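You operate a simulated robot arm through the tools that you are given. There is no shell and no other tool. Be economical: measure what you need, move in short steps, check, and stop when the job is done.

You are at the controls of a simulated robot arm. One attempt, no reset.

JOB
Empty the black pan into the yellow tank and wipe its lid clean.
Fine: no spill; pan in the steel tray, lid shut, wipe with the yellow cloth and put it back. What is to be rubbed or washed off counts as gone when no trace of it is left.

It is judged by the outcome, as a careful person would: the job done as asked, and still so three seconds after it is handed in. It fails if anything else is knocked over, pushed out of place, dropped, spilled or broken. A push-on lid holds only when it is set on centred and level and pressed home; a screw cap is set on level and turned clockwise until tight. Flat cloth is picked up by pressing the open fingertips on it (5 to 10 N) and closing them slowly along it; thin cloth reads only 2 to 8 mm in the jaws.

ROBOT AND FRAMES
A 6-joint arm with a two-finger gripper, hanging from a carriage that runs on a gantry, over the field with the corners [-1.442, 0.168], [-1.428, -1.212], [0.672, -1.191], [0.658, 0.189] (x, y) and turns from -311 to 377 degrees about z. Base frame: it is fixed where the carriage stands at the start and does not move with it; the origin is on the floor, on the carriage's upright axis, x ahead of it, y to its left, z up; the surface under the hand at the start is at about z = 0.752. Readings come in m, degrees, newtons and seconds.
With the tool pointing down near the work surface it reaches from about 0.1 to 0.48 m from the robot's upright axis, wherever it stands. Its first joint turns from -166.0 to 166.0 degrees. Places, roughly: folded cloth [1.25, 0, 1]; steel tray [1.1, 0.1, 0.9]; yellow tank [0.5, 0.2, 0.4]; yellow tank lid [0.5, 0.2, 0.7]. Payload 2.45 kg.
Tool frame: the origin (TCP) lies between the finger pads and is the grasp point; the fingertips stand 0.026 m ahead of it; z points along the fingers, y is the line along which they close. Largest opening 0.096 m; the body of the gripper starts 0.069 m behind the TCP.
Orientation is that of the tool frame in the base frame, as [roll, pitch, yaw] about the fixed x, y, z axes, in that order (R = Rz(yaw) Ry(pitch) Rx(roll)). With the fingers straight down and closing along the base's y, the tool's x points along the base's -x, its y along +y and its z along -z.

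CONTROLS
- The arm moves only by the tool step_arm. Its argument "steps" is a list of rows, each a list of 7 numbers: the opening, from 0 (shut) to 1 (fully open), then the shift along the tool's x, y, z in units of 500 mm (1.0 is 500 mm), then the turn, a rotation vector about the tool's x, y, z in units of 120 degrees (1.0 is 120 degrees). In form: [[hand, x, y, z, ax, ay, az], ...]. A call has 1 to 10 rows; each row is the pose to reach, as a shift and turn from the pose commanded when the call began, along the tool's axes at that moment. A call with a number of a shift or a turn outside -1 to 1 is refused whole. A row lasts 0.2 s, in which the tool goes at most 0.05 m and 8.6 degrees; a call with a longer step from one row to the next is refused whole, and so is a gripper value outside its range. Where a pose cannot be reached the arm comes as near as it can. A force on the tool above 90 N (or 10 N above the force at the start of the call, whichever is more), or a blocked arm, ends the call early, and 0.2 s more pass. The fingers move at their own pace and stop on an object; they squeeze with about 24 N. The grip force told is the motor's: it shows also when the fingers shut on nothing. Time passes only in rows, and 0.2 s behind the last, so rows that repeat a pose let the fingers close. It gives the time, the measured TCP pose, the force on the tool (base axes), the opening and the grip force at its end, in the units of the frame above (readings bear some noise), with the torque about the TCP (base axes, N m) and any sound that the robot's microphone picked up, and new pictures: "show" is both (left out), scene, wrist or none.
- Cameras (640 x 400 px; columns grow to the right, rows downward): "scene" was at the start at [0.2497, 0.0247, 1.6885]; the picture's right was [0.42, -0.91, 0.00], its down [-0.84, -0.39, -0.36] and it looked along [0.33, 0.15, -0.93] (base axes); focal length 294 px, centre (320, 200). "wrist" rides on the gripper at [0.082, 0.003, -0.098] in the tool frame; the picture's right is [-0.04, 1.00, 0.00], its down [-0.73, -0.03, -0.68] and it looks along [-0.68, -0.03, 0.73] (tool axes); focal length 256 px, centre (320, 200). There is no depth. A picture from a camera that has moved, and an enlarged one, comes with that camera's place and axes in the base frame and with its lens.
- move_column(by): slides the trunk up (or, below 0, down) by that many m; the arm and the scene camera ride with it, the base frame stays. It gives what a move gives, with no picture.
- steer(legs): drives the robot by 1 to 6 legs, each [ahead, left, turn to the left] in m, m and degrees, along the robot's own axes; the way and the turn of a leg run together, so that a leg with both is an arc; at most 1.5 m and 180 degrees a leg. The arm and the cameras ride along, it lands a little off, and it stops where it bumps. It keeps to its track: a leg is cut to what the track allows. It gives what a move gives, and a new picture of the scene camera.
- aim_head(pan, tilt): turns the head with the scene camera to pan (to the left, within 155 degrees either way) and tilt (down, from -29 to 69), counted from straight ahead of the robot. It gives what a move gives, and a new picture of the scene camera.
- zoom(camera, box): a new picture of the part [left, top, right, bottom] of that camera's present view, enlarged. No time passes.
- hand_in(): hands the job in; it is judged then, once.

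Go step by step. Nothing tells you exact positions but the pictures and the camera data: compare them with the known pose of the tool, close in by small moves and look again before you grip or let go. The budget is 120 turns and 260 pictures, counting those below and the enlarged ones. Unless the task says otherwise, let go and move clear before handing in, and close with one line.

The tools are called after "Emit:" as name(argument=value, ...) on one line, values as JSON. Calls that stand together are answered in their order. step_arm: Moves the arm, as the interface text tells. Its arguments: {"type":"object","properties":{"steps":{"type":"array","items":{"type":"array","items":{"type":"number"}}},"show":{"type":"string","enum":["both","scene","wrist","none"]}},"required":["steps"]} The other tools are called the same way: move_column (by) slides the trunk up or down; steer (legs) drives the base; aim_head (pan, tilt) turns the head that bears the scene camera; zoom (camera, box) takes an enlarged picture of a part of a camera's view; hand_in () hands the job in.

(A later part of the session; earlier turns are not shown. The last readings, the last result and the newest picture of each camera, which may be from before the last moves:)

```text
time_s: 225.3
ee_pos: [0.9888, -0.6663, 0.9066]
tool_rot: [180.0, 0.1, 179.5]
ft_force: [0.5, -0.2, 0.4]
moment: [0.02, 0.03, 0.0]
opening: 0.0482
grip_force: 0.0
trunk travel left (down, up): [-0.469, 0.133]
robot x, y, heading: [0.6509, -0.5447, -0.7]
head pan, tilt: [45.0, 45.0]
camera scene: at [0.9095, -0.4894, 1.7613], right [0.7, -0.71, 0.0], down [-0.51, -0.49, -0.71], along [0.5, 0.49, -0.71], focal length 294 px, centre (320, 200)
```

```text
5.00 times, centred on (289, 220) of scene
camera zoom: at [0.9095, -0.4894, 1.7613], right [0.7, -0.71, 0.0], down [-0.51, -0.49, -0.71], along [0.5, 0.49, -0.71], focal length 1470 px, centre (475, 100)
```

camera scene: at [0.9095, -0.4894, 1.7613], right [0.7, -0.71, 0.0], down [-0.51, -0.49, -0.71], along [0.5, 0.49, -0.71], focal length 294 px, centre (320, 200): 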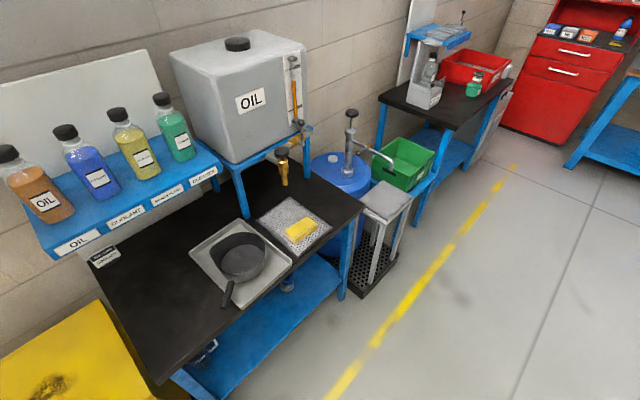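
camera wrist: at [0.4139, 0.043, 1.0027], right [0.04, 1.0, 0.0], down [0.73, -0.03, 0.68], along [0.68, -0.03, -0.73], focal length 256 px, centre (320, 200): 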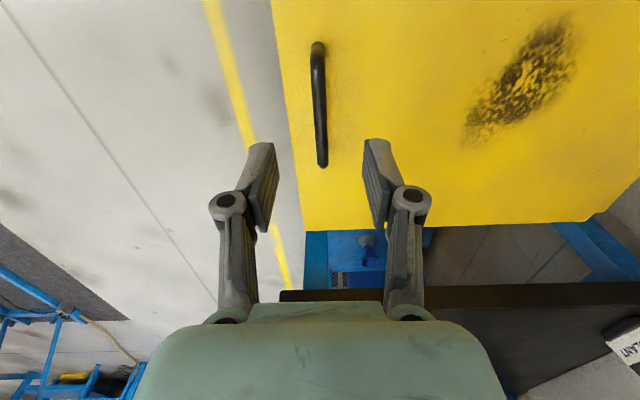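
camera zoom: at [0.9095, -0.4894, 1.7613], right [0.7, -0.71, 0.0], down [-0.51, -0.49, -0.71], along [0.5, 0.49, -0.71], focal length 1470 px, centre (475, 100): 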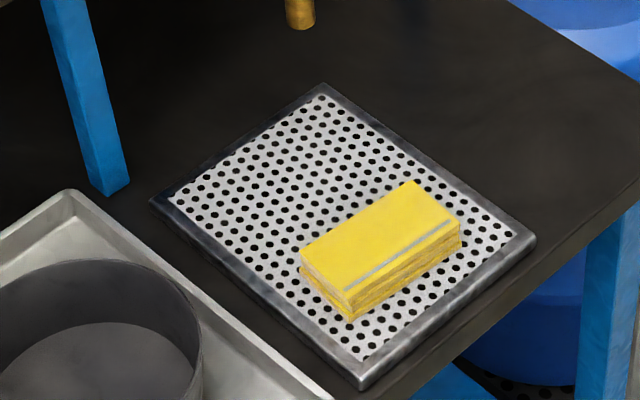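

The cloth block spans x 1.305–1.41, y 0.023–0.078, with its top at z≈0.908. I'll roll the hand −180° (within joint range) so that the camera is on top, then reach forward with the tool pitched.

Emit:
step_arm(steps=[[0.5, 0, 0, 0, 0, 0, -0.07], [0.5, 0, 0, 0, 0, 0, -0.14], [0.5, 0, 0, 0, 0, 0, -0.21], [0.5, 0, 0, 0, 0, 0, -0.28], [0.5, 0, 0, 0, 0, 0, -0.35], [0.5, 0, 0, 0, 0, 0, -0.42], [0.5, 0, 0, 0, 0, 0, -0.49], [0.5, 0, 0, 0, 0, 0, -0.56], [0.5, 0, 0, 0, 0, 0, -0.63], [0.5, 0, 0, 0, 0, 0, -0.7]], show="none")

Emit:
step_arm(steps=[[0.5, 0, 0, 0, 0, 0, -0.07], [0.5, 0, 0, 0, 0, 0, -0.14], [0.5, 0, 0, 0, 0, 0, -0.21], [0.5, 0, 0, 0, 0, 0, -0.28], [0.5, 0, 0, 0, 0, 0, -0.35], [0.5, 0, 0, 0, 0, 0, -0.42], [0.5, 0, 0, 0, 0, 0, -0.49], [0.5, 0, 0, 0, 0, 0, -0.56], [0.5, 0, 0, 0, 0, 0, -0.63], [0.5, 0, 0, 0, 0, 0, -0.7]], show="none")

Emit:
step_arm(steps=[[0.5, 0, 0, 0, 0, 0, -0.05], [0.5, 0, 0, 0, 0, 0, -0.1]], show="none")

```text
time_s: 227.5
ee_pos: [0.9883, -0.6654, 0.9058]
tool_rot: [-179.9, 0.0, -96.3]
ft_force: [0.2, 0.1, 0.4]
moment: [-0.01, -0.01, 0.03]
opening: 0.0482
grip_force: 0.1
trunk travel left (down, up): [-0.469, 0.133]
robot x, y, heading: [0.6542, -0.5438, -0.6]
head pan, tilt: [45.0, 45.0]
```

```text
time_s: 229.7
ee_pos: [1.0013, -0.5873, 0.9012]
tool_rot: [179.1, -0.4, -13.7]
ft_force: [0.5, -0.2, 0.3]
moment: [0.03, -0.02, -0.02]
opening: 0.0482
grip_force: 0.0
out of reach, approached as far as the arm can: row 9, 10
trunk travel left (down, up): [-0.469, 0.133]
robot x, y, heading: [0.6518, -0.5438, -0.4]
head pan, tilt: [45.0, 45.0]
```

```text
time_s: 230.3
ee_pos: [0.9978, -0.5122, 0.8962]
tool_rot: [179.3, -0.3, -1.7]
ft_force: [-0.7, 1.0, -0.4]
moment: [0.0, -0.02, 0.04]
opening: 0.0481
grip_force: 0.1
out of reach, approached as far as the arm can: row 1, 2
trunk travel left (down, up): [-0.469, 0.133]
robot x, y, heading: [0.6525, -0.5481, -0.5]
head pan, tilt: [45.0, 45.0]
```

The roll succeeded with the hand near the front. Now pitching forward in free space with the reach extended, well inside limits.

Emit:
step_arm(steps=[[0.7, 0.0635, -0.006, -0.041, 0, 0.042, 0.003], [0.7, 0.127, -0.012, -0.082, 0, 0.083, 0.007], [0.7, 0.19, -0.018, -0.123, 0, 0.125, 0.01], [0.7, 0.254, -0.025, -0.164, 0, 0.167, 0.014], [0.7, 0.318, -0.031, -0.205, 0, 0.208, 0.017], [0.7, 0.381, -0.037, -0.246, 0, 0.25, 0.02], [0.7, 0.445, -0.043, -0.287, 0, 0.292, 0.024], [0.7, 0.508, -0.05, -0.328, 0, 0.333, 0.0275]], show="wrist")

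```text
time_s: 232.1
ee_pos: [1.2524, -0.4909, 1.061]
tool_rot: [-178.6, -40.1, -4.5]
ft_force: [0.5, 0.7, -0.3]
moment: [0.01, 0.0, -0.02]
opening: 0.0674
grip_force: 0.0
out of reach, approached as far as the arm can: row 1
trunk travel left (down, up): [-0.469, 0.133]
robot x, y, heading: [0.6535, -0.5472, -0.5]
head pan, tilt: [45.0, 45.0]
camera wrist: at [1.2509, -0.4952, 1.1872], right [-0.09, -0.99, -0.04], down [-0.99, 0.09, 0.05], along [-0.04, 0.05, -1.0], focal length 256 px, centre (320, 200)
```

wrist: 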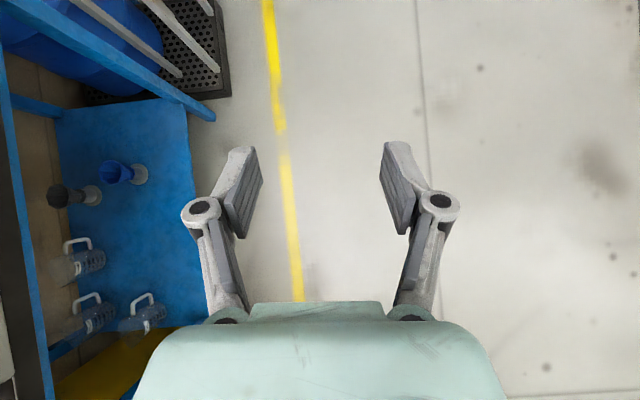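

Now driving to the cloth station.

Emit:
steer(legs=[[0.009, 0.542, 0.5]])

Emit:
step_arm(steps=[[0.85, 0, 0, 0, 0, 0, 0]], show="wrist")

```text
time_s: 235.2
ee_pos: [1.2594, 0.054, 1.0615]
tool_rot: [-178.7, -40.0, -4.3]
ft_force: [-0.6, -0.4, 0.4]
moment: [0.01, 0.0, 0.0]
opening: 0.0672
grip_force: 0.0
trunk travel left (down, up): [-0.469, 0.133]
robot x, y, heading: [0.6579, -0.0021, -0.3]
head pan, tilt: [45.0, 45.0]
camera scene: at [0.9168, 0.053, 1.7613], right [0.7, -0.71, 0.0], down [-0.5, -0.5, -0.71], along [0.5, 0.5, -0.71], focal length 294 px, centre (320, 200)
```

scene: 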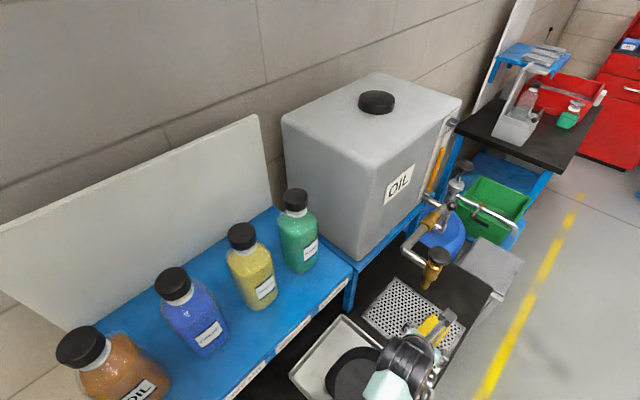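

```text
time_s: 235.6
ee_pos: [1.2594, 0.0531, 1.0619]
tool_rot: [-178.6, -40.1, -4.2]
ft_force: [0.2, -0.2, -0.1]
moment: [-0.01, -0.01, -0.02]
opening: 0.0814
grip_force: 0.1
trunk travel left (down, up): [-0.469, 0.133]
robot x, y, heading: [0.6603, -0.0024, -0.1]
head pan, tilt: [45.0, 45.0]
camera wrist: at [1.2582, 0.0487, 1.1871], right [-0.09, -1.0, -0.04], down [-1.0, 0.09, 0.05], along [-0.04, 0.05, -1.0], focal length 256 px, centre (320, 200)
```

wrist: 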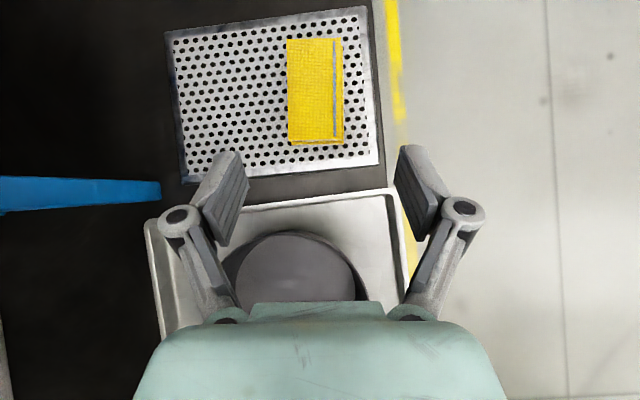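

The cloth is clearly seen and aligned with the hand. Extending above it.

Emit:
step_arm(steps=[[0.85, 0.06, -0.007, -0.001, 0, 0, 0], [0.85, 0.12, -0.014, -0.002, 0, 0, 0], [0.85, 0.184, -0.02, -0.003, 0, 0, 0]], show="none")

Emit:
move_column(by=-0.14)

Emit:
step_arm(steps=[[0.85, 0, 0, 0, 0, 0, 0]], show="wrist")

```text
time_s: 236.4
ee_pos: [1.3301, 0.0587, 1.1214]
tool_rot: [-178.5, -40.1, -4.3]
ft_force: [0.4, -0.4, -0.3]
moment: [-0.04, -0.08, 0.03]
opening: 0.0815
grip_force: 0.0
trunk travel left (down, up): [-0.469, 0.133]
robot x, y, heading: [0.6611, -0.0063, -0.1]
head pan, tilt: [45.0, 45.0]
```

```text
time_s: 238.1
ee_pos: [1.3304, 0.0573, 0.9809]
tool_rot: [-178.6, -40.1, -4.1]
ft_force: [-0.5, 1.1, -0.5]
moment: [0.01, -0.01, 0.02]
opening: 0.0817
grip_force: 0.1
trunk travel left (down, up): [-0.329, 0.273]
robot x, y, heading: [0.6613, -0.0027, -0.4]
head pan, tilt: [45.0, 45.0]
```

```text
time_s: 238.5
ee_pos: [1.33, 0.0588, 0.9804]
tool_rot: [-178.7, -40.1, -4.1]
ft_force: [0.1, -0.4, -0.3]
moment: [0.0, -0.01, -0.02]
opening: 0.0818
grip_force: 0.0
trunk travel left (down, up): [-0.329, 0.273]
robot x, y, heading: [0.6631, -0.0028, -0.2]
head pan, tilt: [45.0, 45.0]
camera wrist: at [1.3281, 0.0535, 1.1073], right [-0.09, -1.0, -0.04], down [-1.0, 0.09, 0.05], along [-0.04, 0.05, -1.0], focal length 256 px, centre (320, 200)
```

wrist: 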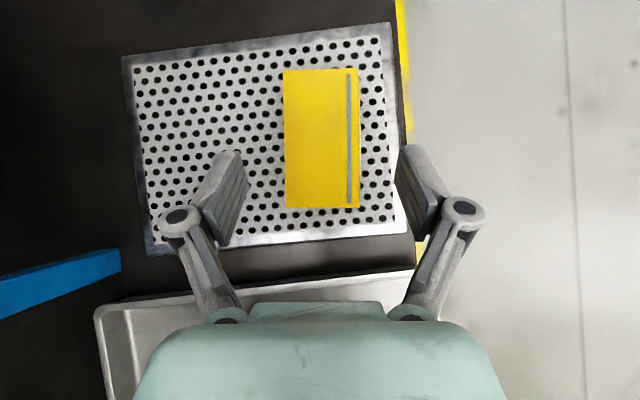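

Emit:
move_column(by=-0.052)

Emit:
step_arm(steps=[[0.85, 0, 0, 0, 0, 0, 0]], show="both")

```text
time_s: 239.4
ee_pos: [1.3296, 0.0583, 0.9284]
tool_rot: [-178.7, -40.2, -4.3]
ft_force: [0.2, -0.4, 0.1]
moment: [-0.02, -0.01, -0.01]
opening: 0.0815
grip_force: 0.1
trunk travel left (down, up): [-0.277, 0.325]
robot x, y, heading: [0.6612, -0.0072, -0.2]
head pan, tilt: [45.0, 45.0]
```

```text
time_s: 239.8
ee_pos: [1.3298, 0.0583, 0.9288]
tool_rot: [-178.6, -40.2, -4.2]
ft_force: [0.1, 0.5, -0.9]
moment: [0.01, 0.06, -0.01]
opening: 0.0817
grip_force: 0.1
trunk travel left (down, up): [-0.277, 0.325]
robot x, y, heading: [0.6589, -0.0044, -0.2]
head pan, tilt: [45.0, 45.0]
camera scene: at [0.9168, 0.053, 1.5694], right [0.7, -0.71, 0.0], down [-0.5, -0.5, -0.71], along [0.5, 0.5, -0.71], focal length 294 px, centre (320, 200)
camera wrist: at [1.3282, 0.0535, 1.0553], right [-0.09, -1.0, -0.04], down [-1.0, 0.09, 0.05], along [-0.04, 0.05, -1.0], focal length 256 px, centre (320, 200)
```

scene: 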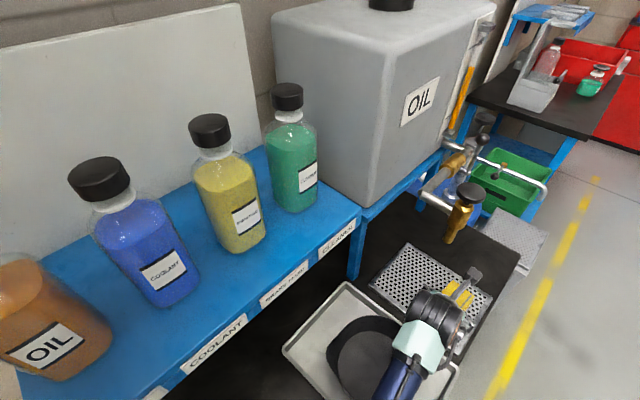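
wrist: 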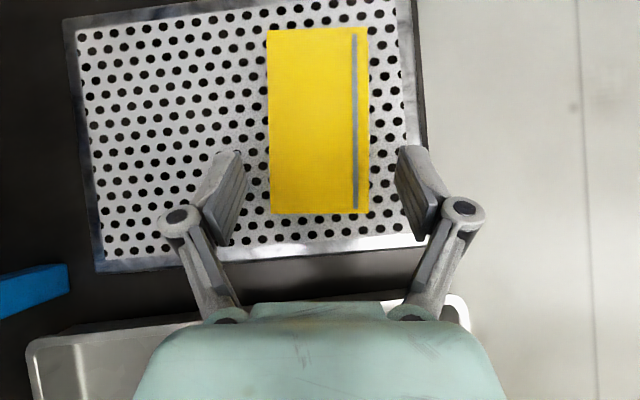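

Emit:
move_column(by=-0.012)

Emit:
step_arm(steps=[[0.85, 0, 0, 0, 0, 0, 0]], show="wrist")

```text
time_s: 240.4
ee_pos: [1.3306, 0.0583, 0.9169]
tool_rot: [-178.6, -40.1, -4.2]
ft_force: [0.5, -0.6, 0.5]
moment: [0.01, -0.02, -0.03]
opening: 0.0818
grip_force: 0.1
trunk travel left (down, up): [-0.265, 0.337]
robot x, y, heading: [0.6592, -0.0048, -0.3]
head pan, tilt: [45.0, 45.0]
```

```text
time_s: 240.8
ee_pos: [1.3295, 0.0582, 0.9165]
tool_rot: [-178.5, -40.2, -4.2]
ft_force: [-0.2, -0.1, -0.3]
moment: [0.02, 0.01, -0.06]
opening: 0.0817
grip_force: 0.2
trunk travel left (down, up): [-0.265, 0.337]
robot x, y, heading: [0.6606, -0.0036, -0.1]
head pan, tilt: [45.0, 45.0]
camera wrist: at [1.3281, 0.0535, 1.0433], right [-0.09, -1.0, -0.04], down [-1.0, 0.09, 0.05], along [-0.04, 0.05, -1.0], focal length 256 px, centre (320, 200)
```

wrist: 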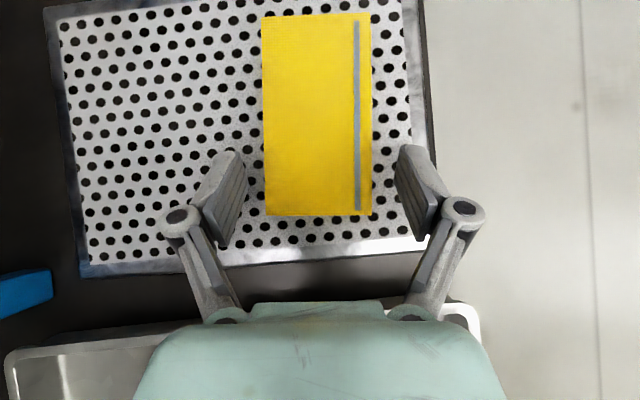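

Emit:
move_column(by=-0.009)

Emit:
move_column(by=-0.004)

Emit:
step_arm(steps=[[0.85, 0, 0, 0, 0, 0, 0]], show="wrist")

```text
time_s: 241.4
ee_pos: [1.3292, 0.0597, 0.9079]
tool_rot: [-178.5, -40.1, -4.2]
ft_force: [-0.5, 0.7, -0.3]
moment: [0.0, 0.01, -0.01]
opening: 0.0816
grip_force: 0.1
trunk travel left (down, up): [-0.256, 0.346]
robot x, y, heading: [0.661, -0.0041, -0.2]
head pan, tilt: [45.0, 45.0]
```

```text
time_s: 241.9
ee_pos: [1.3292, 0.0589, 0.9036]
tool_rot: [-178.5, -40.1, -4.1]
ft_force: [0.6, 0.7, -0.2]
moment: [-0.04, 0.03, -0.01]
opening: 0.0815
grip_force: 0.0
trunk travel left (down, up): [-0.252, 0.35]
robot x, y, heading: [0.6587, -0.0067, -0.4]
head pan, tilt: [45.0, 45.0]
```

```text
time_s: 242.3
ee_pos: [1.3297, 0.0588, 0.9038]
tool_rot: [-178.7, -40.2, -4.2]
ft_force: [-0.4, 0.6, -0.5]
moment: [0.0, 0.03, 0.0]
opening: 0.0818
grip_force: 0.1
trunk travel left (down, up): [-0.252, 0.35]
robot x, y, heading: [0.6588, -0.0075, -0.2]
head pan, tilt: [45.0, 45.0]
camera wrist: at [1.3281, 0.0535, 1.0303], right [-0.09, -1.0, -0.04], down [-1.0, 0.09, 0.05], along [-0.04, 0.05, -1.0], focal length 256 px, centre (320, 200)
```

wrist: 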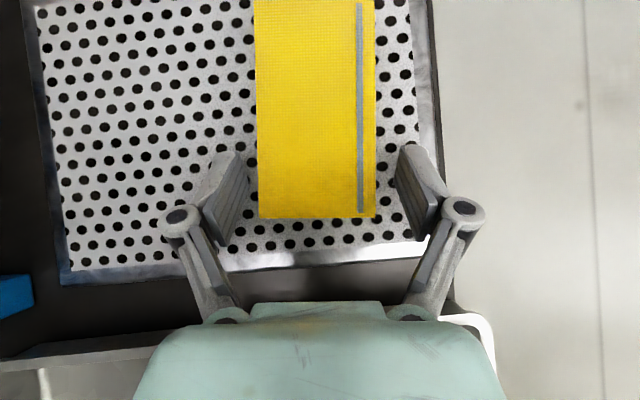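

The fingertips now straddle the cloth's sides. Closing slowly.

Emit:
step_arm(steps=[[0.78, 0, 0, 0, 0, 0, 0], [0.7, 0, 0, 0, 0, 0, 0], [0.62, 0, 0, 0, 0, 0, 0], [0.5, 0, 0, 0, 0, 0, 0], [0.4, 0, 0, 0, 0, 0, 0]], show="wrist")

```text
time_s: 243.5
ee_pos: [1.3303, 0.0586, 0.9049]
tool_rot: [-178.6, -40.2, -4.2]
ft_force: [-0.6, -0.5, 2.5]
moment: [-0.02, 0.01, -0.05]
opening: 0.0674
grip_force: 23.8
trunk travel left (down, up): [-0.252, 0.35]
robot x, y, heading: [0.6628, -0.0037, 0.0]
head pan, tilt: [45.0, 45.0]
camera wrist: at [1.3282, 0.0535, 1.0305], right [-0.09, -1.0, -0.05], down [-1.0, 0.09, 0.05], along [-0.04, 0.05, -1.0], focal length 256 px, centre (320, 200)
```

wrist: 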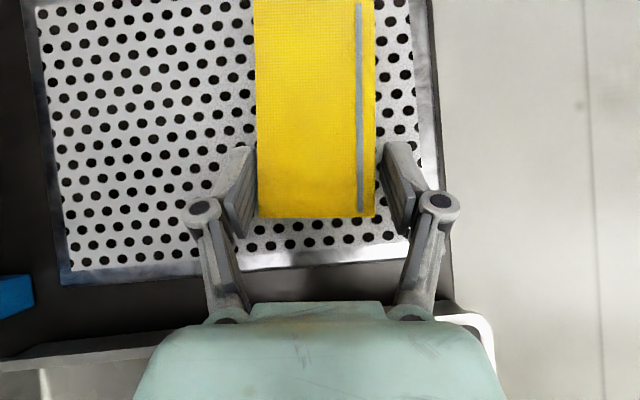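

Gripped at 67 mm. Lifting a little to check.

Emit:
move_column(by=0.03)

Emit:
step_arm(steps=[[0.4, 0, 0, 0, 0, 0, 0]], show="wrist")

```text
time_s: 244.3
ee_pos: [1.3294, 0.0576, 0.9334]
tool_rot: [-178.6, -40.1, -4.2]
ft_force: [0.1, 0.3, -0.9]
moment: [-0.02, 0.0, -0.01]
opening: 0.0672
grip_force: 24.0
trunk travel left (down, up): [-0.282, 0.32]
robot x, y, heading: [0.6582, -0.0045, -0.5]
head pan, tilt: [45.0, 45.0]
```

```text
time_s: 244.7
ee_pos: [1.3294, 0.0579, 0.935]
tool_rot: [-178.5, -40.1, -4.2]
ft_force: [0.9, -0.1, -0.3]
moment: [-0.01, 0.02, -0.02]
opening: 0.0673
grip_force: 24.1
trunk travel left (down, up): [-0.282, 0.32]
robot x, y, heading: [0.6613, -0.0051, -0.5]
head pan, tilt: [45.0, 45.0]
camera wrist: at [1.3281, 0.0535, 1.0602], right [-0.09, -1.0, -0.04], down [-1.0, 0.09, 0.05], along [-0.04, 0.05, -1.0], focal length 256 px, centre (320, 200)
```

wrist: 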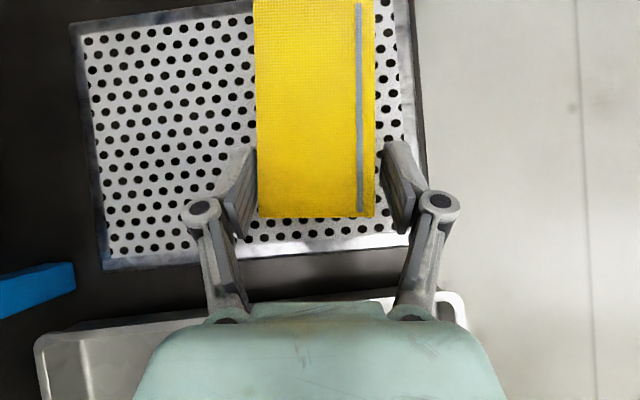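

The cloth is held firmly. Raising and driving clear, then turning towards the tank (heading 90°).

Emit:
move_column(by=0.15)

Emit:
steer(legs=[[0, -0.68, 0], [0, 0, 90], [0, 0.09, 0]])

Emit:
step_arm(steps=[[0.4, -0.05, 0, -0.03, 0, 0, 0], [0.4, -0.1, 0, -0.06, 0, 0, 0]], show="wrist")

```text
time_s: 246.4
ee_pos: [1.3294, 0.0582, 1.0833]
tool_rot: [-178.5, -40.1, -4.2]
ft_force: [0.2, -0.2, -0.8]
moment: [-0.01, 0.03, -0.01]
opening: 0.0671
grip_force: 24.5
trunk travel left (down, up): [-0.432, 0.17]
robot x, y, heading: [0.6586, -0.0059, -0.2]
head pan, tilt: [45.0, 45.0]
```

```text
time_s: 254.7
ee_pos: [0.5131, -0.0163, 1.0845]
tool_rot: [-178.6, -40.1, 85.3]
ft_force: [-0.4, 0.2, -0.5]
moment: [-0.04, 0.02, -0.03]
opening: 0.0672
grip_force: 24.3
trunk travel left (down, up): [-0.432, 0.17]
robot x, y, heading: [0.5687, -0.686, 89.1]
head pan, tilt: [45.0, 45.0]
camera scene: at [0.5145, -0.4259, 1.7243], right [0.72, 0.7, 0.0], down [0.49, -0.51, -0.71], along [-0.49, 0.51, -0.71], focal length 294 px, centre (320, 200)
```

scene: 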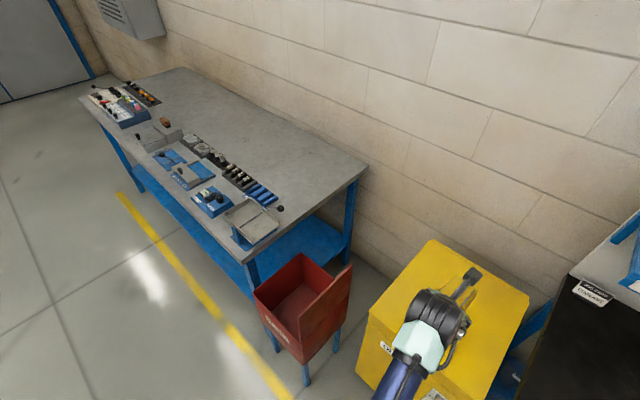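

```text
time_s: 255.3
ee_pos: [0.5099, -0.0731, 1.075]
tool_rot: [-178.7, -40.3, 85.2]
ft_force: [-0.2, -0.8, -0.3]
moment: [-0.07, 0.02, -0.03]
opening: 0.0671
grip_force: 24.1
trunk travel left (down, up): [-0.432, 0.17]
robot x, y, heading: [0.5684, -0.6824, 89.1]
head pan, tilt: [45.0, 45.0]
camera wrist: at [0.5149, -0.0732, 1.2005], right [0.99, -0.1, -0.04], down [-0.09, -0.99, 0.05], along [-0.05, -0.04, -1.0], focal length 256 px, centre (320, 200)
```

wrist: 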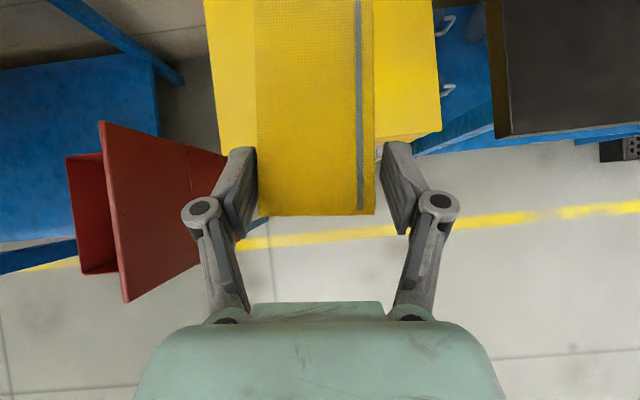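

Emit:
steer(legs=[[0.245, 0, 0.5]])

Emit:
move_column(by=-0.24)

Emit:
step_arm(steps=[[0.4, 0, 0, 0, 0, 0, 0]], show="both")

```text
time_s: 257.1
ee_pos: [0.5039, 0.1692, 1.0732]
tool_rot: [-178.6, -40.1, 86.0]
ft_force: [0.4, 0.7, -0.2]
moment: [0.0, -0.01, -0.02]
opening: 0.0674
grip_force: 24.3
trunk travel left (down, up): [-0.432, 0.17]
robot x, y, heading: [0.5727, -0.4435, 89.9]
head pan, tilt: [45.0, 45.0]
camera scene: at [0.5137, -0.1834, 1.7243], right [0.71, 0.71, 0.0], down [0.5, -0.5, -0.71], along [-0.5, 0.5, -0.71], focal length 294 px, centre (320, 200)
```

scene: 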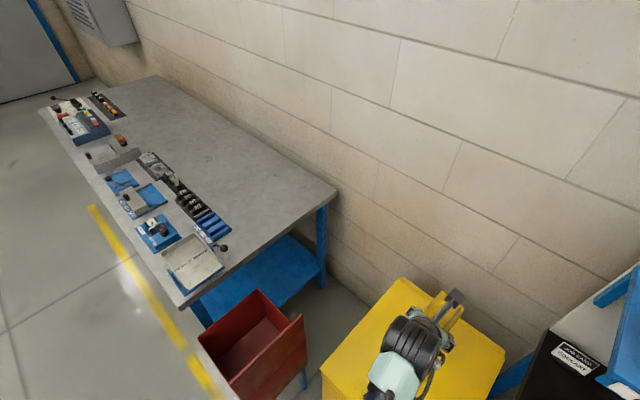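

```text
time_s: 259.6
ee_pos: [0.5045, 0.1697, 0.8354]
tool_rot: [-178.6, -40.1, 85.9]
ft_force: [-0.2, -0.7, -0.4]
moment: [-0.01, -0.01, 0.03]
opening: 0.0672
grip_force: 23.7
trunk travel left (down, up): [-0.192, 0.41]
robot x, y, heading: [0.5693, -0.4451, 89.9]
head pan, tilt: [45.0, 45.0]
```

```text
time_s: 260.0
ee_pos: [0.506, 0.1693, 0.8345]
tool_rot: [-178.6, -40.0, 85.9]
ft_force: [-0.5, -0.1, -0.1]
moment: [-0.05, 0.01, 0.04]
opening: 0.067
grip_force: 23.4
trunk travel left (down, up): [-0.192, 0.41]
robot x, y, heading: [0.5711, -0.442, 90.1]
head pan, tilt: [45.0, 45.0]
camera scene: at [0.5137, -0.1834, 1.4844], right [0.71, 0.71, 0.0], down [0.5, -0.5, -0.71], along [-0.5, 0.5, -0.71], focal length 294 px, centre (320, 200)
camera wrist: at [0.5103, 0.1694, 0.9604], right [1.0, -0.09, -0.04], down [-0.08, -1.0, 0.05], along [-0.05, -0.04, -1.0], focal length 256 px, centre (320, 200)
```

scene: 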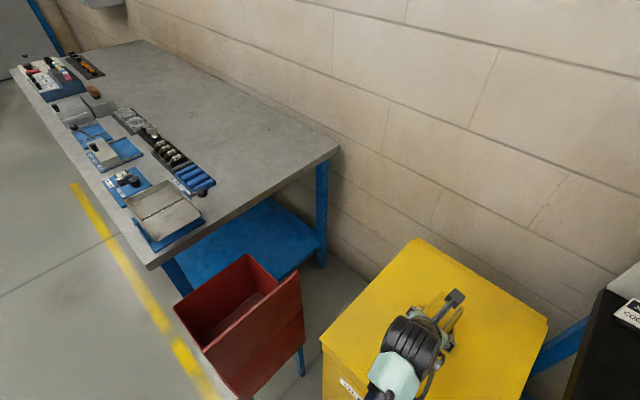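
wrist: 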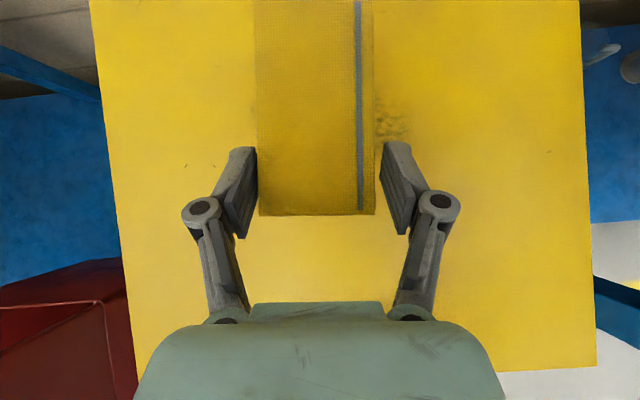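

Cloth over the stain. Lowering to contact.

Emit:
move_column(by=-0.042)

Emit:
move_column(by=-0.004)

Emit:
move_column(by=-0.003)

```text
time_s: 260.8
ee_pos: [0.5042, 0.1688, 0.7927]
tool_rot: [-178.6, -40.1, 85.9]
ft_force: [-1.1, 0.0, 0.4]
moment: [-0.03, 0.02, 0.03]
opening: 0.0669
grip_force: 24.5
trunk travel left (down, up): [-0.15, 0.452]
robot x, y, heading: [0.5727, -0.4411, 89.6]
head pan, tilt: [45.0, 45.0]
```

```text
time_s: 261.3
ee_pos: [0.5049, 0.1694, 0.7885]
tool_rot: [-178.7, -40.2, 85.9]
ft_force: [-0.8, 0.4, -0.6]
moment: [-0.04, -0.01, -0.02]
opening: 0.0669
grip_force: 23.6
trunk travel left (down, up): [-0.146, 0.456]
robot x, y, heading: [0.5736, -0.4453, 89.6]
head pan, tilt: [45.0, 45.0]
```

```text
time_s: 261.9
ee_pos: [0.5041, 0.1692, 0.7852]
tool_rot: [-178.6, -40.1, 85.9]
ft_force: [-0.4, 0.0, 0.1]
moment: [-0.01, 0.02, 0.0]
opening: 0.0671
grip_force: 23.6
trunk travel left (down, up): [-0.143, 0.459]
robot x, y, heading: [0.5719, -0.4426, 89.8]
head pan, tilt: [45.0, 45.0]
```

Emit:
move_column(by=-0.004)

Emit:
move_column(by=-0.003)

Emit:
move_column(by=-0.002)

Emit:
step_arm(steps=[[0.4, 0, 0, 0, 0, 0, 0]], show="wrist")

```text
time_s: 262.4
ee_pos: [0.5035, 0.1697, 0.78]
tool_rot: [-178.6, -40.1, 85.9]
ft_force: [0.0, 1.0, -0.3]
moment: [0.0, -0.01, 0.01]
opening: 0.0671
grip_force: 24.6
trunk travel left (down, up): [-0.139, 0.463]
robot x, y, heading: [0.5712, -0.4413, 89.7]
head pan, tilt: [45.0, 45.0]
```

```text
time_s: 262.9
ee_pos: [0.5043, 0.1707, 0.78]
tool_rot: [-178.6, -40.3, 85.9]
ft_force: [0.1, -6.4, 14.8]
moment: [0.12, -0.57, -0.12]
opening: 0.0673
grip_force: 23.7
trunk travel left (down, up): [-0.136, 0.466]
robot x, y, heading: [0.5685, -0.4398, 89.7]
head pan, tilt: [45.0, 45.0]
```

```text
time_s: 263.4
ee_pos: [0.5049, 0.1707, 0.7779]
tool_rot: [-178.5, -40.4, 86.0]
ft_force: [0.7, -7.0, 25.8]
moment: [0.24, -0.16, -0.06]
opening: 0.0675
grip_force: 23.6
trunk travel left (down, up): [-0.134, 0.468]
robot x, y, heading: [0.5718, -0.4386, 89.7]
head pan, tilt: [45.0, 45.0]
```

```text
time_s: 263.8
ee_pos: [0.5057, 0.1724, 0.7774]
tool_rot: [-178.5, -40.4, 85.9]
ft_force: [0.3, -4.9, 27.0]
moment: [0.23, -0.18, -0.01]
opening: 0.067
grip_force: 24.2
trunk travel left (down, up): [-0.134, 0.468]
robot x, y, heading: [0.5719, -0.4394, 89.8]
head pan, tilt: [45.0, 45.0]
camera wrist: at [0.5102, 0.1711, 0.904], right [1.0, -0.09, -0.05], down [-0.08, -1.0, 0.04], along [-0.05, -0.04, -1.0], focal length 256 px, centre (320, 200)
```

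wrist: 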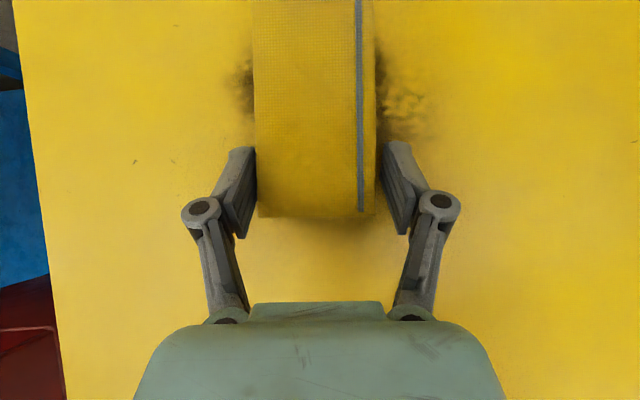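

Contact is good. I'll ease off slightly and rub sideways with strokes.

Emit:
move_column(by=0.002)

Emit:
step_arm(steps=[[0.4, 0.0015, 0.05, -0.0017, 0, 0, 0], [0.4, 0.003, 0.1, -0.0034, 0, 0, 0], [0.4, 0.0045, 0.16, -0.005, 0, 0, 0], [0.4, 0.003, 0.1, -0.0034, 0, 0, 0], [0.4, 0.0015, 0.05, -0.0017, 0, 0, 0], [0.4, 0, 0, 0, 0, 0, 0], [0.4, -0.0015, -0.05, 0.0017, 0, 0, 0], [0.4, -0.003, -0.1, 0.0034, 0, 0, 0], [0.4, -0.0045, -0.16, 0.005, 0, 0, 0], [0.4, -0.003, -0.1, 0.0034, 0, 0, 0]], show="wrist")

```text
time_s: 264.4
ee_pos: [0.5053, 0.1714, 0.7787]
tool_rot: [-178.6, -40.1, 85.9]
ft_force: [-0.8, 5.3, 10.4]
moment: [0.41, -0.09, 0.06]
opening: 0.0671
grip_force: 24.5
trunk travel left (down, up): [-0.136, 0.466]
robot x, y, heading: [0.5715, -0.4412, 89.9]
head pan, tilt: [45.0, 45.0]
```

```text
time_s: 266.6
ee_pos: [0.4541, 0.1733, 0.778]
tool_rot: [-178.6, -40.2, 86.0]
ft_force: [0.2, -2.3, 12.7]
moment: [0.12, -0.15, 0.28]
opening: 0.0671
grip_force: 24.2
out of reach, approached as far as the arm can: row 2, 3, 4
trunk travel left (down, up): [-0.136, 0.466]
robot x, y, heading: [0.5727, -0.4418, 90.0]
head pan, tilt: [45.0, 45.0]
camera wrist: at [0.4599, 0.1734, 0.904], right [1.0, -0.08, -0.04], down [-0.08, -1.0, 0.05], along [-0.05, -0.04, -1.0], focal length 256 px, centre (320, 200)
```

wrist: 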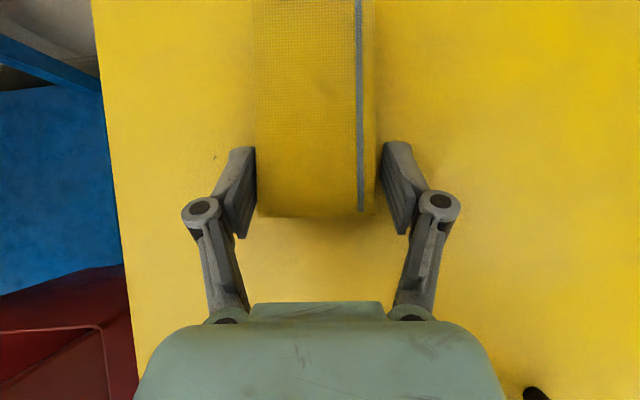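

The stain wipes off well. I'll shift the carriage right and repeat the strokes, covering a larger area both ways.

Emit:
steer(legs=[[0, -0.07, 0]])

Emit:
step_arm(steps=[[0.4, 0.015, 0, 0.013, 0, 0, 0], [0.4, 0.031, 0.0, 0.026, 0, 0, 0], [0.4, 0.0325, 0.05, 0.0243, 0, 0, 0], [0.4, 0.031, 0, 0.026, 0, 0, 0], [0.4, 0.0295, -0.06, 0.028, 0, 0, 0], [0.4, 0.0275, -0.12, 0.03, 0, 0, 0], [0.4, 0.026, -0.18, 0.032, 0, 0, 0], [0.4, 0.0245, -0.24, 0.034, 0, 0, 0], [0.4, 0.026, -0.18, 0.032, 0, 0, 0], [0.4, 0.0275, -0.12, 0.03, 0, 0, 0]], show="none")

Emit:
step_arm(steps=[[0.4, 0.0015, 0.06, -0.002, 0, 0, 0], [0.4, 0.0035, 0.12, -0.004, 0, 0, 0], [0.4, -0.042, 0.12, -0.043, 0, 0, 0], [0.4, -0.044, 0.06, -0.041, 0, 0, 0], [0.4, -0.0455, 0, -0.039, 0, 0, 0], [0.4, -0.047, -0.06, -0.037, 0, 0, 0], [0.4, -0.049, -0.12, -0.035, 0, 0, 0]], show="wrist")

```text
time_s: 267.6
ee_pos: [0.5292, 0.175, 0.7776]
tool_rot: [-178.7, -40.2, 85.9]
ft_force: [7.5, -0.8, 15.6]
moment: [0.18, -0.09, -0.11]
opening: 0.0675
grip_force: 24.1
trunk travel left (down, up): [-0.136, 0.466]
robot x, y, heading: [0.6392, -0.4456, 89.7]
head pan, tilt: [45.0, 45.0]
camera scene: at [0.5856, -0.1828, 1.4286], right [0.71, 0.7, 0.0], down [0.5, -0.5, -0.71], along [-0.5, 0.5, -0.71], focal length 294 px, centre (320, 200)
```

scene: 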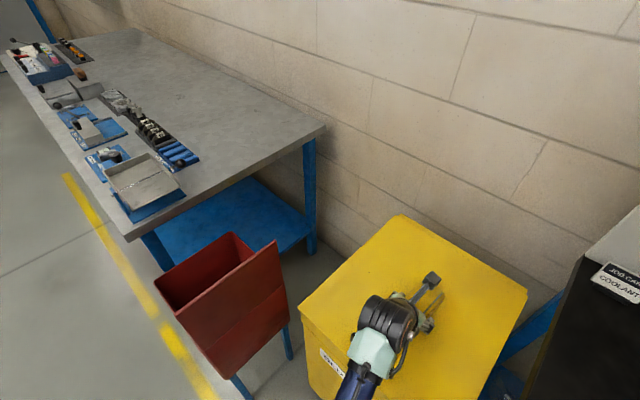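

```text
time_s: 269.8
ee_pos: [0.4671, 0.1969, 0.7771]
tool_rot: [-178.5, -40.2, 85.8]
ft_force: [-3.5, 1.5, 15.5]
moment: [0.62, 0.24, 0.42]
opening: 0.0673
grip_force: 24.3
trunk travel left (down, up): [-0.136, 0.466]
robot x, y, heading: [0.6452, -0.4446, 89.8]
head pan, tilt: [45.0, 45.0]
```

```text
time_s: 271.4
ee_pos: [0.4076, 0.1731, 0.7759]
tool_rot: [-178.5, -40.6, 85.8]
ft_force: [4.9, 0.1, 25.1]
moment: [0.07, -0.5, -0.21]
opening: 0.0672
grip_force: 24.0
trunk travel left (down, up): [-0.136, 0.466]
robot x, y, heading: [0.6419, -0.4458, 89.8]
head pan, tilt: [45.0, 45.0]
camera wrist: at [0.4123, 0.172, 0.903], right [1.0, -0.09, -0.04], down [-0.09, -1.0, 0.04], along [-0.05, -0.04, -1.0], focal length 256 px, centre (320, 200)
```

wrist: 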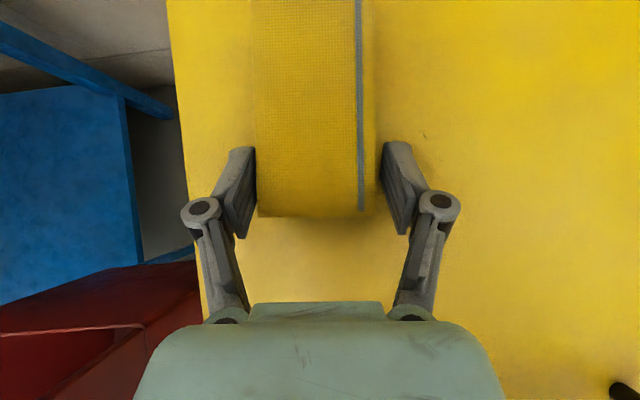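

It looks clean. Lifting to inspect.

Emit:
move_column(by=0.18)

Emit:
step_arm(steps=[[0.4, -0.05, 0, -0.04, 0, 0, 0], [0.4, -0.1, 0, -0.08, 0, 0, 0], [0.4, -0.1, 0, -0.08, 0, 0, 0]], show="none")

Emit:
steer(legs=[[-0.2, 0, 0]])

Emit:
aim_head(pan=15, tilt=50)

Emit:
zoom(camera="wrist", box=[160, 0, 560, 250])

```text
time_s: 273.4
ee_pos: [0.4065, 0.1689, 0.954]
tool_rot: [-178.8, -40.2, 85.8]
ft_force: [-0.7, -0.1, -1.3]
moment: [0.0, 0.01, 0.0]
opening: 0.0674
grip_force: 24.2
trunk travel left (down, up): [-0.316, 0.286]
robot x, y, heading: [0.6416, -0.4415, 89.8]
head pan, tilt: [45.0, 45.0]
```

```text
time_s: 274.2
ee_pos: [0.4028, 0.1058, 0.9522]
tool_rot: [-178.6, -40.2, 85.8]
ft_force: [0.1, -0.4, -0.8]
moment: [0.0, -0.04, 0.01]
opening: 0.0671
grip_force: 23.8
trunk travel left (down, up): [-0.316, 0.286]
robot x, y, heading: [0.643, -0.4433, 89.8]
head pan, tilt: [45.0, 45.0]
```

```text
time_s: 275.8
ee_pos: [0.4028, -0.0919, 0.9523]
tool_rot: [-178.7, -40.2, 85.8]
ft_force: [-1.5, 0.7, -1.5]
moment: [-0.02, 0.01, 0.0]
opening: 0.0671
grip_force: 24.0
trunk travel left (down, up): [-0.316, 0.286]
robot x, y, heading: [0.6412, -0.6391, 89.9]
head pan, tilt: [45.0, 45.0]
camera scene: at [0.584, -0.3815, 1.6083], right [0.71, 0.7, 0.0], down [0.5, -0.5, -0.71], along [-0.5, 0.5, -0.71], focal length 294 px, centre (320, 200)
```

scene: 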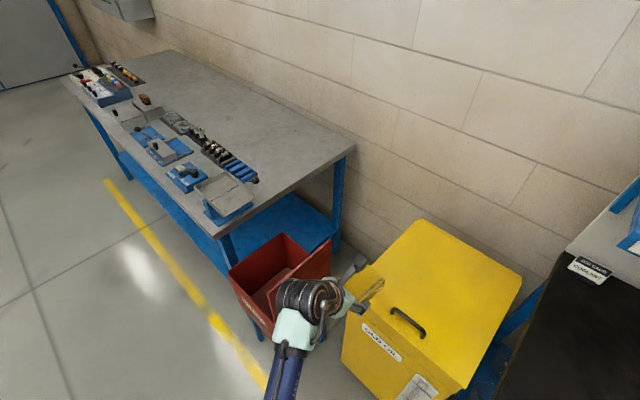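

```text
time_s: 276.7
ee_pos: [0.4014, -0.0912, 0.9517]
tool_rot: [-178.8, -40.2, 85.7]
ft_force: [-0.5, 0.2, 0.2]
moment: [0.02, 0.01, 0.02]
opening: 0.0672
grip_force: 24.3
trunk travel left (down, up): [-0.316, 0.286]
robot x, y, heading: [0.6405, -0.6423, 90.1]
head pan, tilt: [15.0, 50.0]
camera scene: at [0.6216, -0.3648, 1.6014], right [0.97, 0.26, 0.0], down [0.2, -0.74, -0.64], along [-0.16, 0.62, -0.77], focal length 294 px, centre (320, 200)
```

scene: 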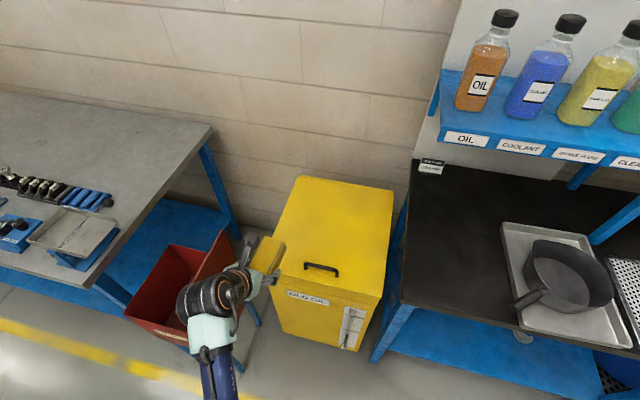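

```text
1.60 times, centred on (360, 125) of wrist
camera zoom: at [0.4073, -0.0922, 1.0785], right [1.0, -0.09, -0.04], down [-0.09, -1.0, 0.05], along [-0.05, -0.04, -1.0], focal length 410 px, centre (256, 320)
```

zoom: 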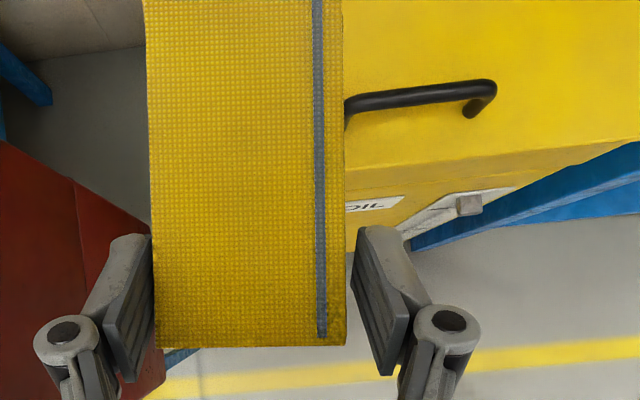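

Emit:
zoom(camera="scene", box=[260, 170, 400, 300])

```text
3.08 times, centred on (330, 235) of scene
camera zoom: at [0.6216, -0.3648, 1.6014], right [0.97, 0.26, 0.0], down [0.2, -0.74, -0.64], along [-0.16, 0.62, -0.77], focal length 905 px, centre (289, 92)
```

zoom: 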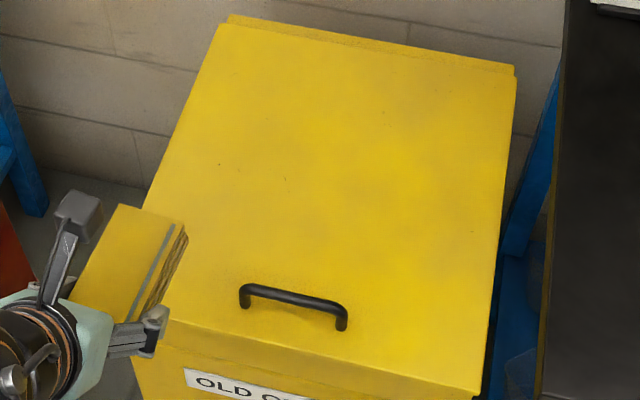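

Emit:
zoom(camera="scene", box=[310, 185, 370, 222])

```text
10.67 times, centred on (340, 204) of scene
camera zoom: at [0.6216, -0.3648, 1.6014], right [0.97, 0.26, 0.0], down [0.2, -0.74, -0.64], along [-0.16, 0.62, -0.77], focal length 3137 px, centre (107, 163)
```

zoom: 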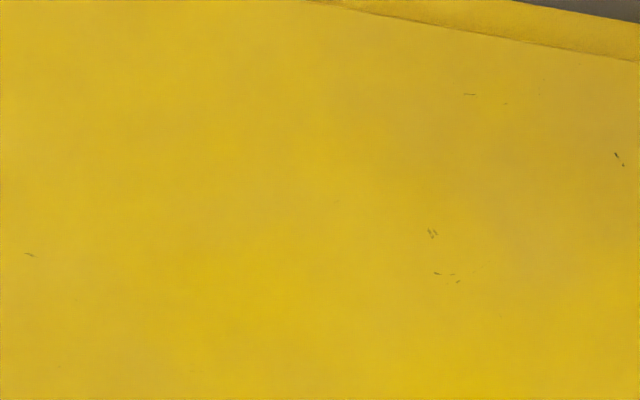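

The lid is clean (only fixed paint scratches). Now returning the cloth: restoring the arm reach, raising, turning and driving back to the cloth station.

Emit:
step_arm(steps=[[0.4, 0.027, 0.05, 0.02, 0, 0, 0], [0.4, 0.054, 0.1, 0.04, 0, 0, 0], [0.4, 0.081, 0.15, 0.06, 0, 0, 0], [0.4, 0.109, 0.2, 0.08, 0, 0, 0], [0.4, 0.136, 0.25, 0.1, 0, 0, 0], [0.4, 0.163, 0.3, 0.12, 0, 0, 0], [0.4, 0.19, 0.34, 0.14, 0, 0, 0]], show="none")

Emit:
move_column(by=0.11)

Emit:
steer(legs=[[0, 0, -90], [0.021, 0.636, 0]])

Emit:
step_arm(steps=[[0.4, 0, 0, 0, 0, 0, 0]], show="wrist")

```text
time_s: 278.3
ee_pos: [0.5777, 0.0167, 0.9581]
tool_rot: [-178.7, -40.1, 85.9]
ft_force: [0.0, 0.0, 0.3]
moment: [0.01, 0.02, -0.02]
opening: 0.067
grip_force: 24.5
trunk travel left (down, up): [-0.316, 0.286]
robot x, y, heading: [0.6413, -0.6377, 90.0]
head pan, tilt: [15.0, 50.0]
```

```text
time_s: 279.7
ee_pos: [0.5782, 0.0163, 1.0674]
tool_rot: [-178.6, -40.3, 85.7]
ft_force: [-0.2, -0.2, 0.1]
moment: [-0.03, 0.06, -0.01]
opening: 0.0671
grip_force: 24.0
trunk travel left (down, up): [-0.426, 0.176]
robot x, y, heading: [0.641, -0.6409, 89.9]
head pan, tilt: [15.0, 50.0]
```

```text
time_s: 287.1
ee_pos: [1.3155, 0.0542, 1.0667]
tool_rot: [-178.6, -40.2, -4.6]
ft_force: [-0.2, -0.2, -0.6]
moment: [0.02, -0.01, 0.03]
opening: 0.0671
grip_force: 23.9
trunk travel left (down, up): [-0.426, 0.176]
robot x, y, heading: [0.6602, -0.0041, -0.8]
head pan, tilt: [15.0, 50.0]
camera scene: at [0.9336, 0.0139, 1.7114], right [0.25, -0.97, 0.0], down [-0.74, -0.19, -0.64], along [0.62, 0.16, -0.77], focal length 294 px, centre (320, 200)
```

scene: 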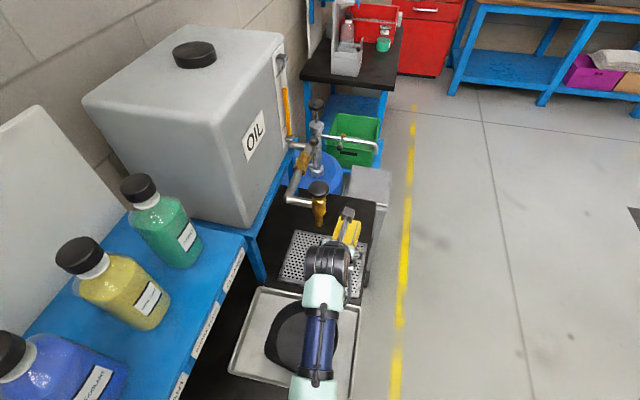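

```text
time_s: 287.5
ee_pos: [1.3159, 0.0547, 1.0668]
tool_rot: [-178.7, -40.2, -4.6]
ft_force: [0.3, 0.2, -0.1]
moment: [0.0, 0.05, -0.05]
opening: 0.067
grip_force: 23.7
trunk travel left (down, up): [-0.426, 0.176]
robot x, y, heading: [0.6578, -0.0028, -0.8]
head pan, tilt: [15.0, 50.0]
camera wrist: at [1.3147, 0.0502, 1.1941], right [-0.1, -0.99, -0.04], down [-0.99, 0.09, 0.05], along [-0.04, 0.05, -1.0], focal length 256 px, centre (320, 200)
```

wrist: 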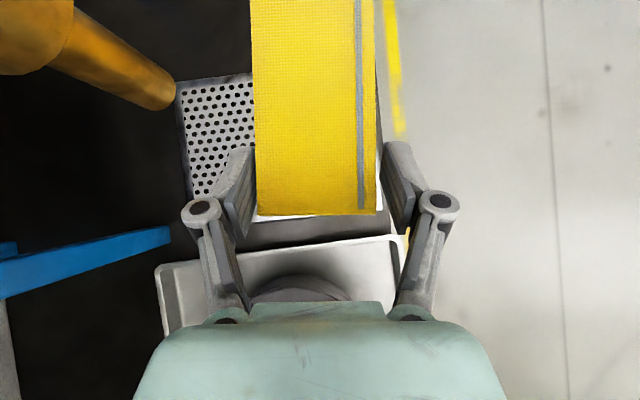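

Emit:
step_arm(steps=[[0.4, 0.022, -0.01, 0.018, 0, 0, 0], [0.4, 0.022, -0.01, 0.018, 0, 0, 0]], show="none")

Emit:
move_column(by=-0.15)

Emit:
step_arm(steps=[[0.4, 0, 0, 0, 0, 0, 0]], show="both")

```text
time_s: 288.1
ee_pos: [1.3316, 0.0581, 1.0691]
tool_rot: [-178.7, -40.1, -4.7]
ft_force: [0.4, 0.5, 0.5]
moment: [0.03, 0.05, -0.04]
opening: 0.0674
grip_force: 24.3
trunk travel left (down, up): [-0.426, 0.176]
robot x, y, heading: [0.6604, -0.0013, -0.9]
head pan, tilt: [15.0, 50.0]
```

```text
time_s: 289.9
ee_pos: [1.3306, 0.0594, 0.9184]
tool_rot: [-178.7, -40.2, -4.6]
ft_force: [-0.1, 0.3, 0.1]
moment: [0.0, 0.06, 0.02]
opening: 0.0673
grip_force: 24.3
trunk travel left (down, up): [-0.276, 0.326]
robot x, y, heading: [0.6597, -0.0058, -0.7]
head pan, tilt: [15.0, 50.0]
```

```text
time_s: 290.3
ee_pos: [1.3312, 0.059, 0.9182]
tool_rot: [-178.7, -40.3, -4.6]
ft_force: [-0.2, 0.2, -1.6]
moment: [-0.04, 0.03, 0.0]
opening: 0.0672
grip_force: 24.1
trunk travel left (down, up): [-0.276, 0.326]
robot x, y, heading: [0.6588, -0.0058, -0.7]
head pan, tilt: [15.0, 50.0]
camera scene: at [0.9336, 0.0139, 1.5614], right [0.25, -0.97, 0.0], down [-0.74, -0.19, -0.64], along [0.62, 0.16, -0.77], focal length 294 px, centre (320, 200)
camera wrist: at [1.3294, 0.0544, 1.0445], right [-0.1, -0.99, -0.04], down [-0.99, 0.09, 0.05], along [-0.04, 0.05, -1.0], focal length 256 px, centre (320, 200)
```

scene: 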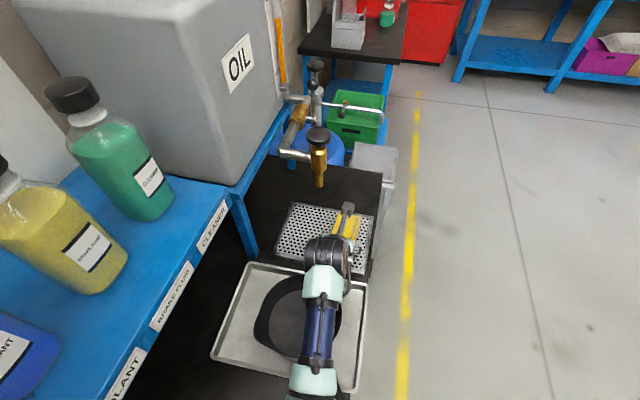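
wrist: 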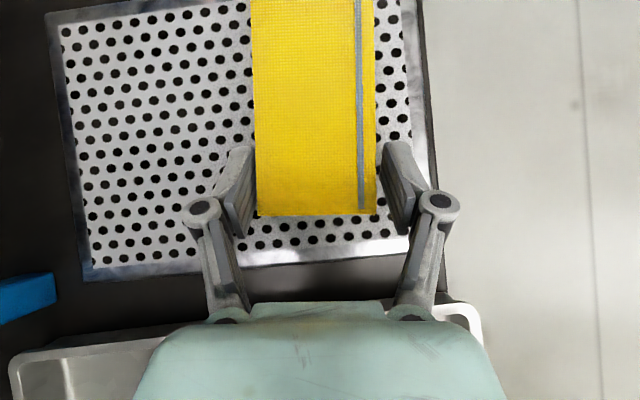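

Over the original spot. Lowering the last 14 mm to touch.

Emit:
move_column(by=-0.012)

Emit:
move_column(by=-0.003)

Emit:
step_arm(steps=[[0.4, 0, 0, 0, 0, 0, 0]], show="none")

```text
time_s: 290.9
ee_pos: [1.331, 0.0579, 0.9061]
tool_rot: [-178.7, -40.3, -4.6]
ft_force: [0.2, 0.4, 0.4]
moment: [0.01, 0.01, -0.04]
opening: 0.067
grip_force: 23.8
trunk travel left (down, up): [-0.264, 0.338]
robot x, y, heading: [0.6598, -0.003, -0.8]
head pan, tilt: [15.0, 50.0]
```

```text
time_s: 291.4
ee_pos: [1.3312, 0.06, 0.9033]
tool_rot: [-178.7, -40.2, -4.7]
ft_force: [0.0, 0.1, -1.1]
moment: [0.0, 0.04, 0.03]
opening: 0.0672
grip_force: 24.2
trunk travel left (down, up): [-0.261, 0.341]
robot x, y, heading: [0.6617, -0.004, -1.0]
head pan, tilt: [15.0, 50.0]
```

```text
time_s: 291.8
ee_pos: [1.3318, 0.0581, 0.9038]
tool_rot: [-178.7, -40.3, -4.6]
ft_force: [0.3, 1.1, -0.6]
moment: [0.01, 0.04, 0.0]
opening: 0.0669
grip_force: 23.2
trunk travel left (down, up): [-0.261, 0.341]
robot x, y, heading: [0.661, -0.003, -0.7]
head pan, tilt: [15.0, 50.0]
```

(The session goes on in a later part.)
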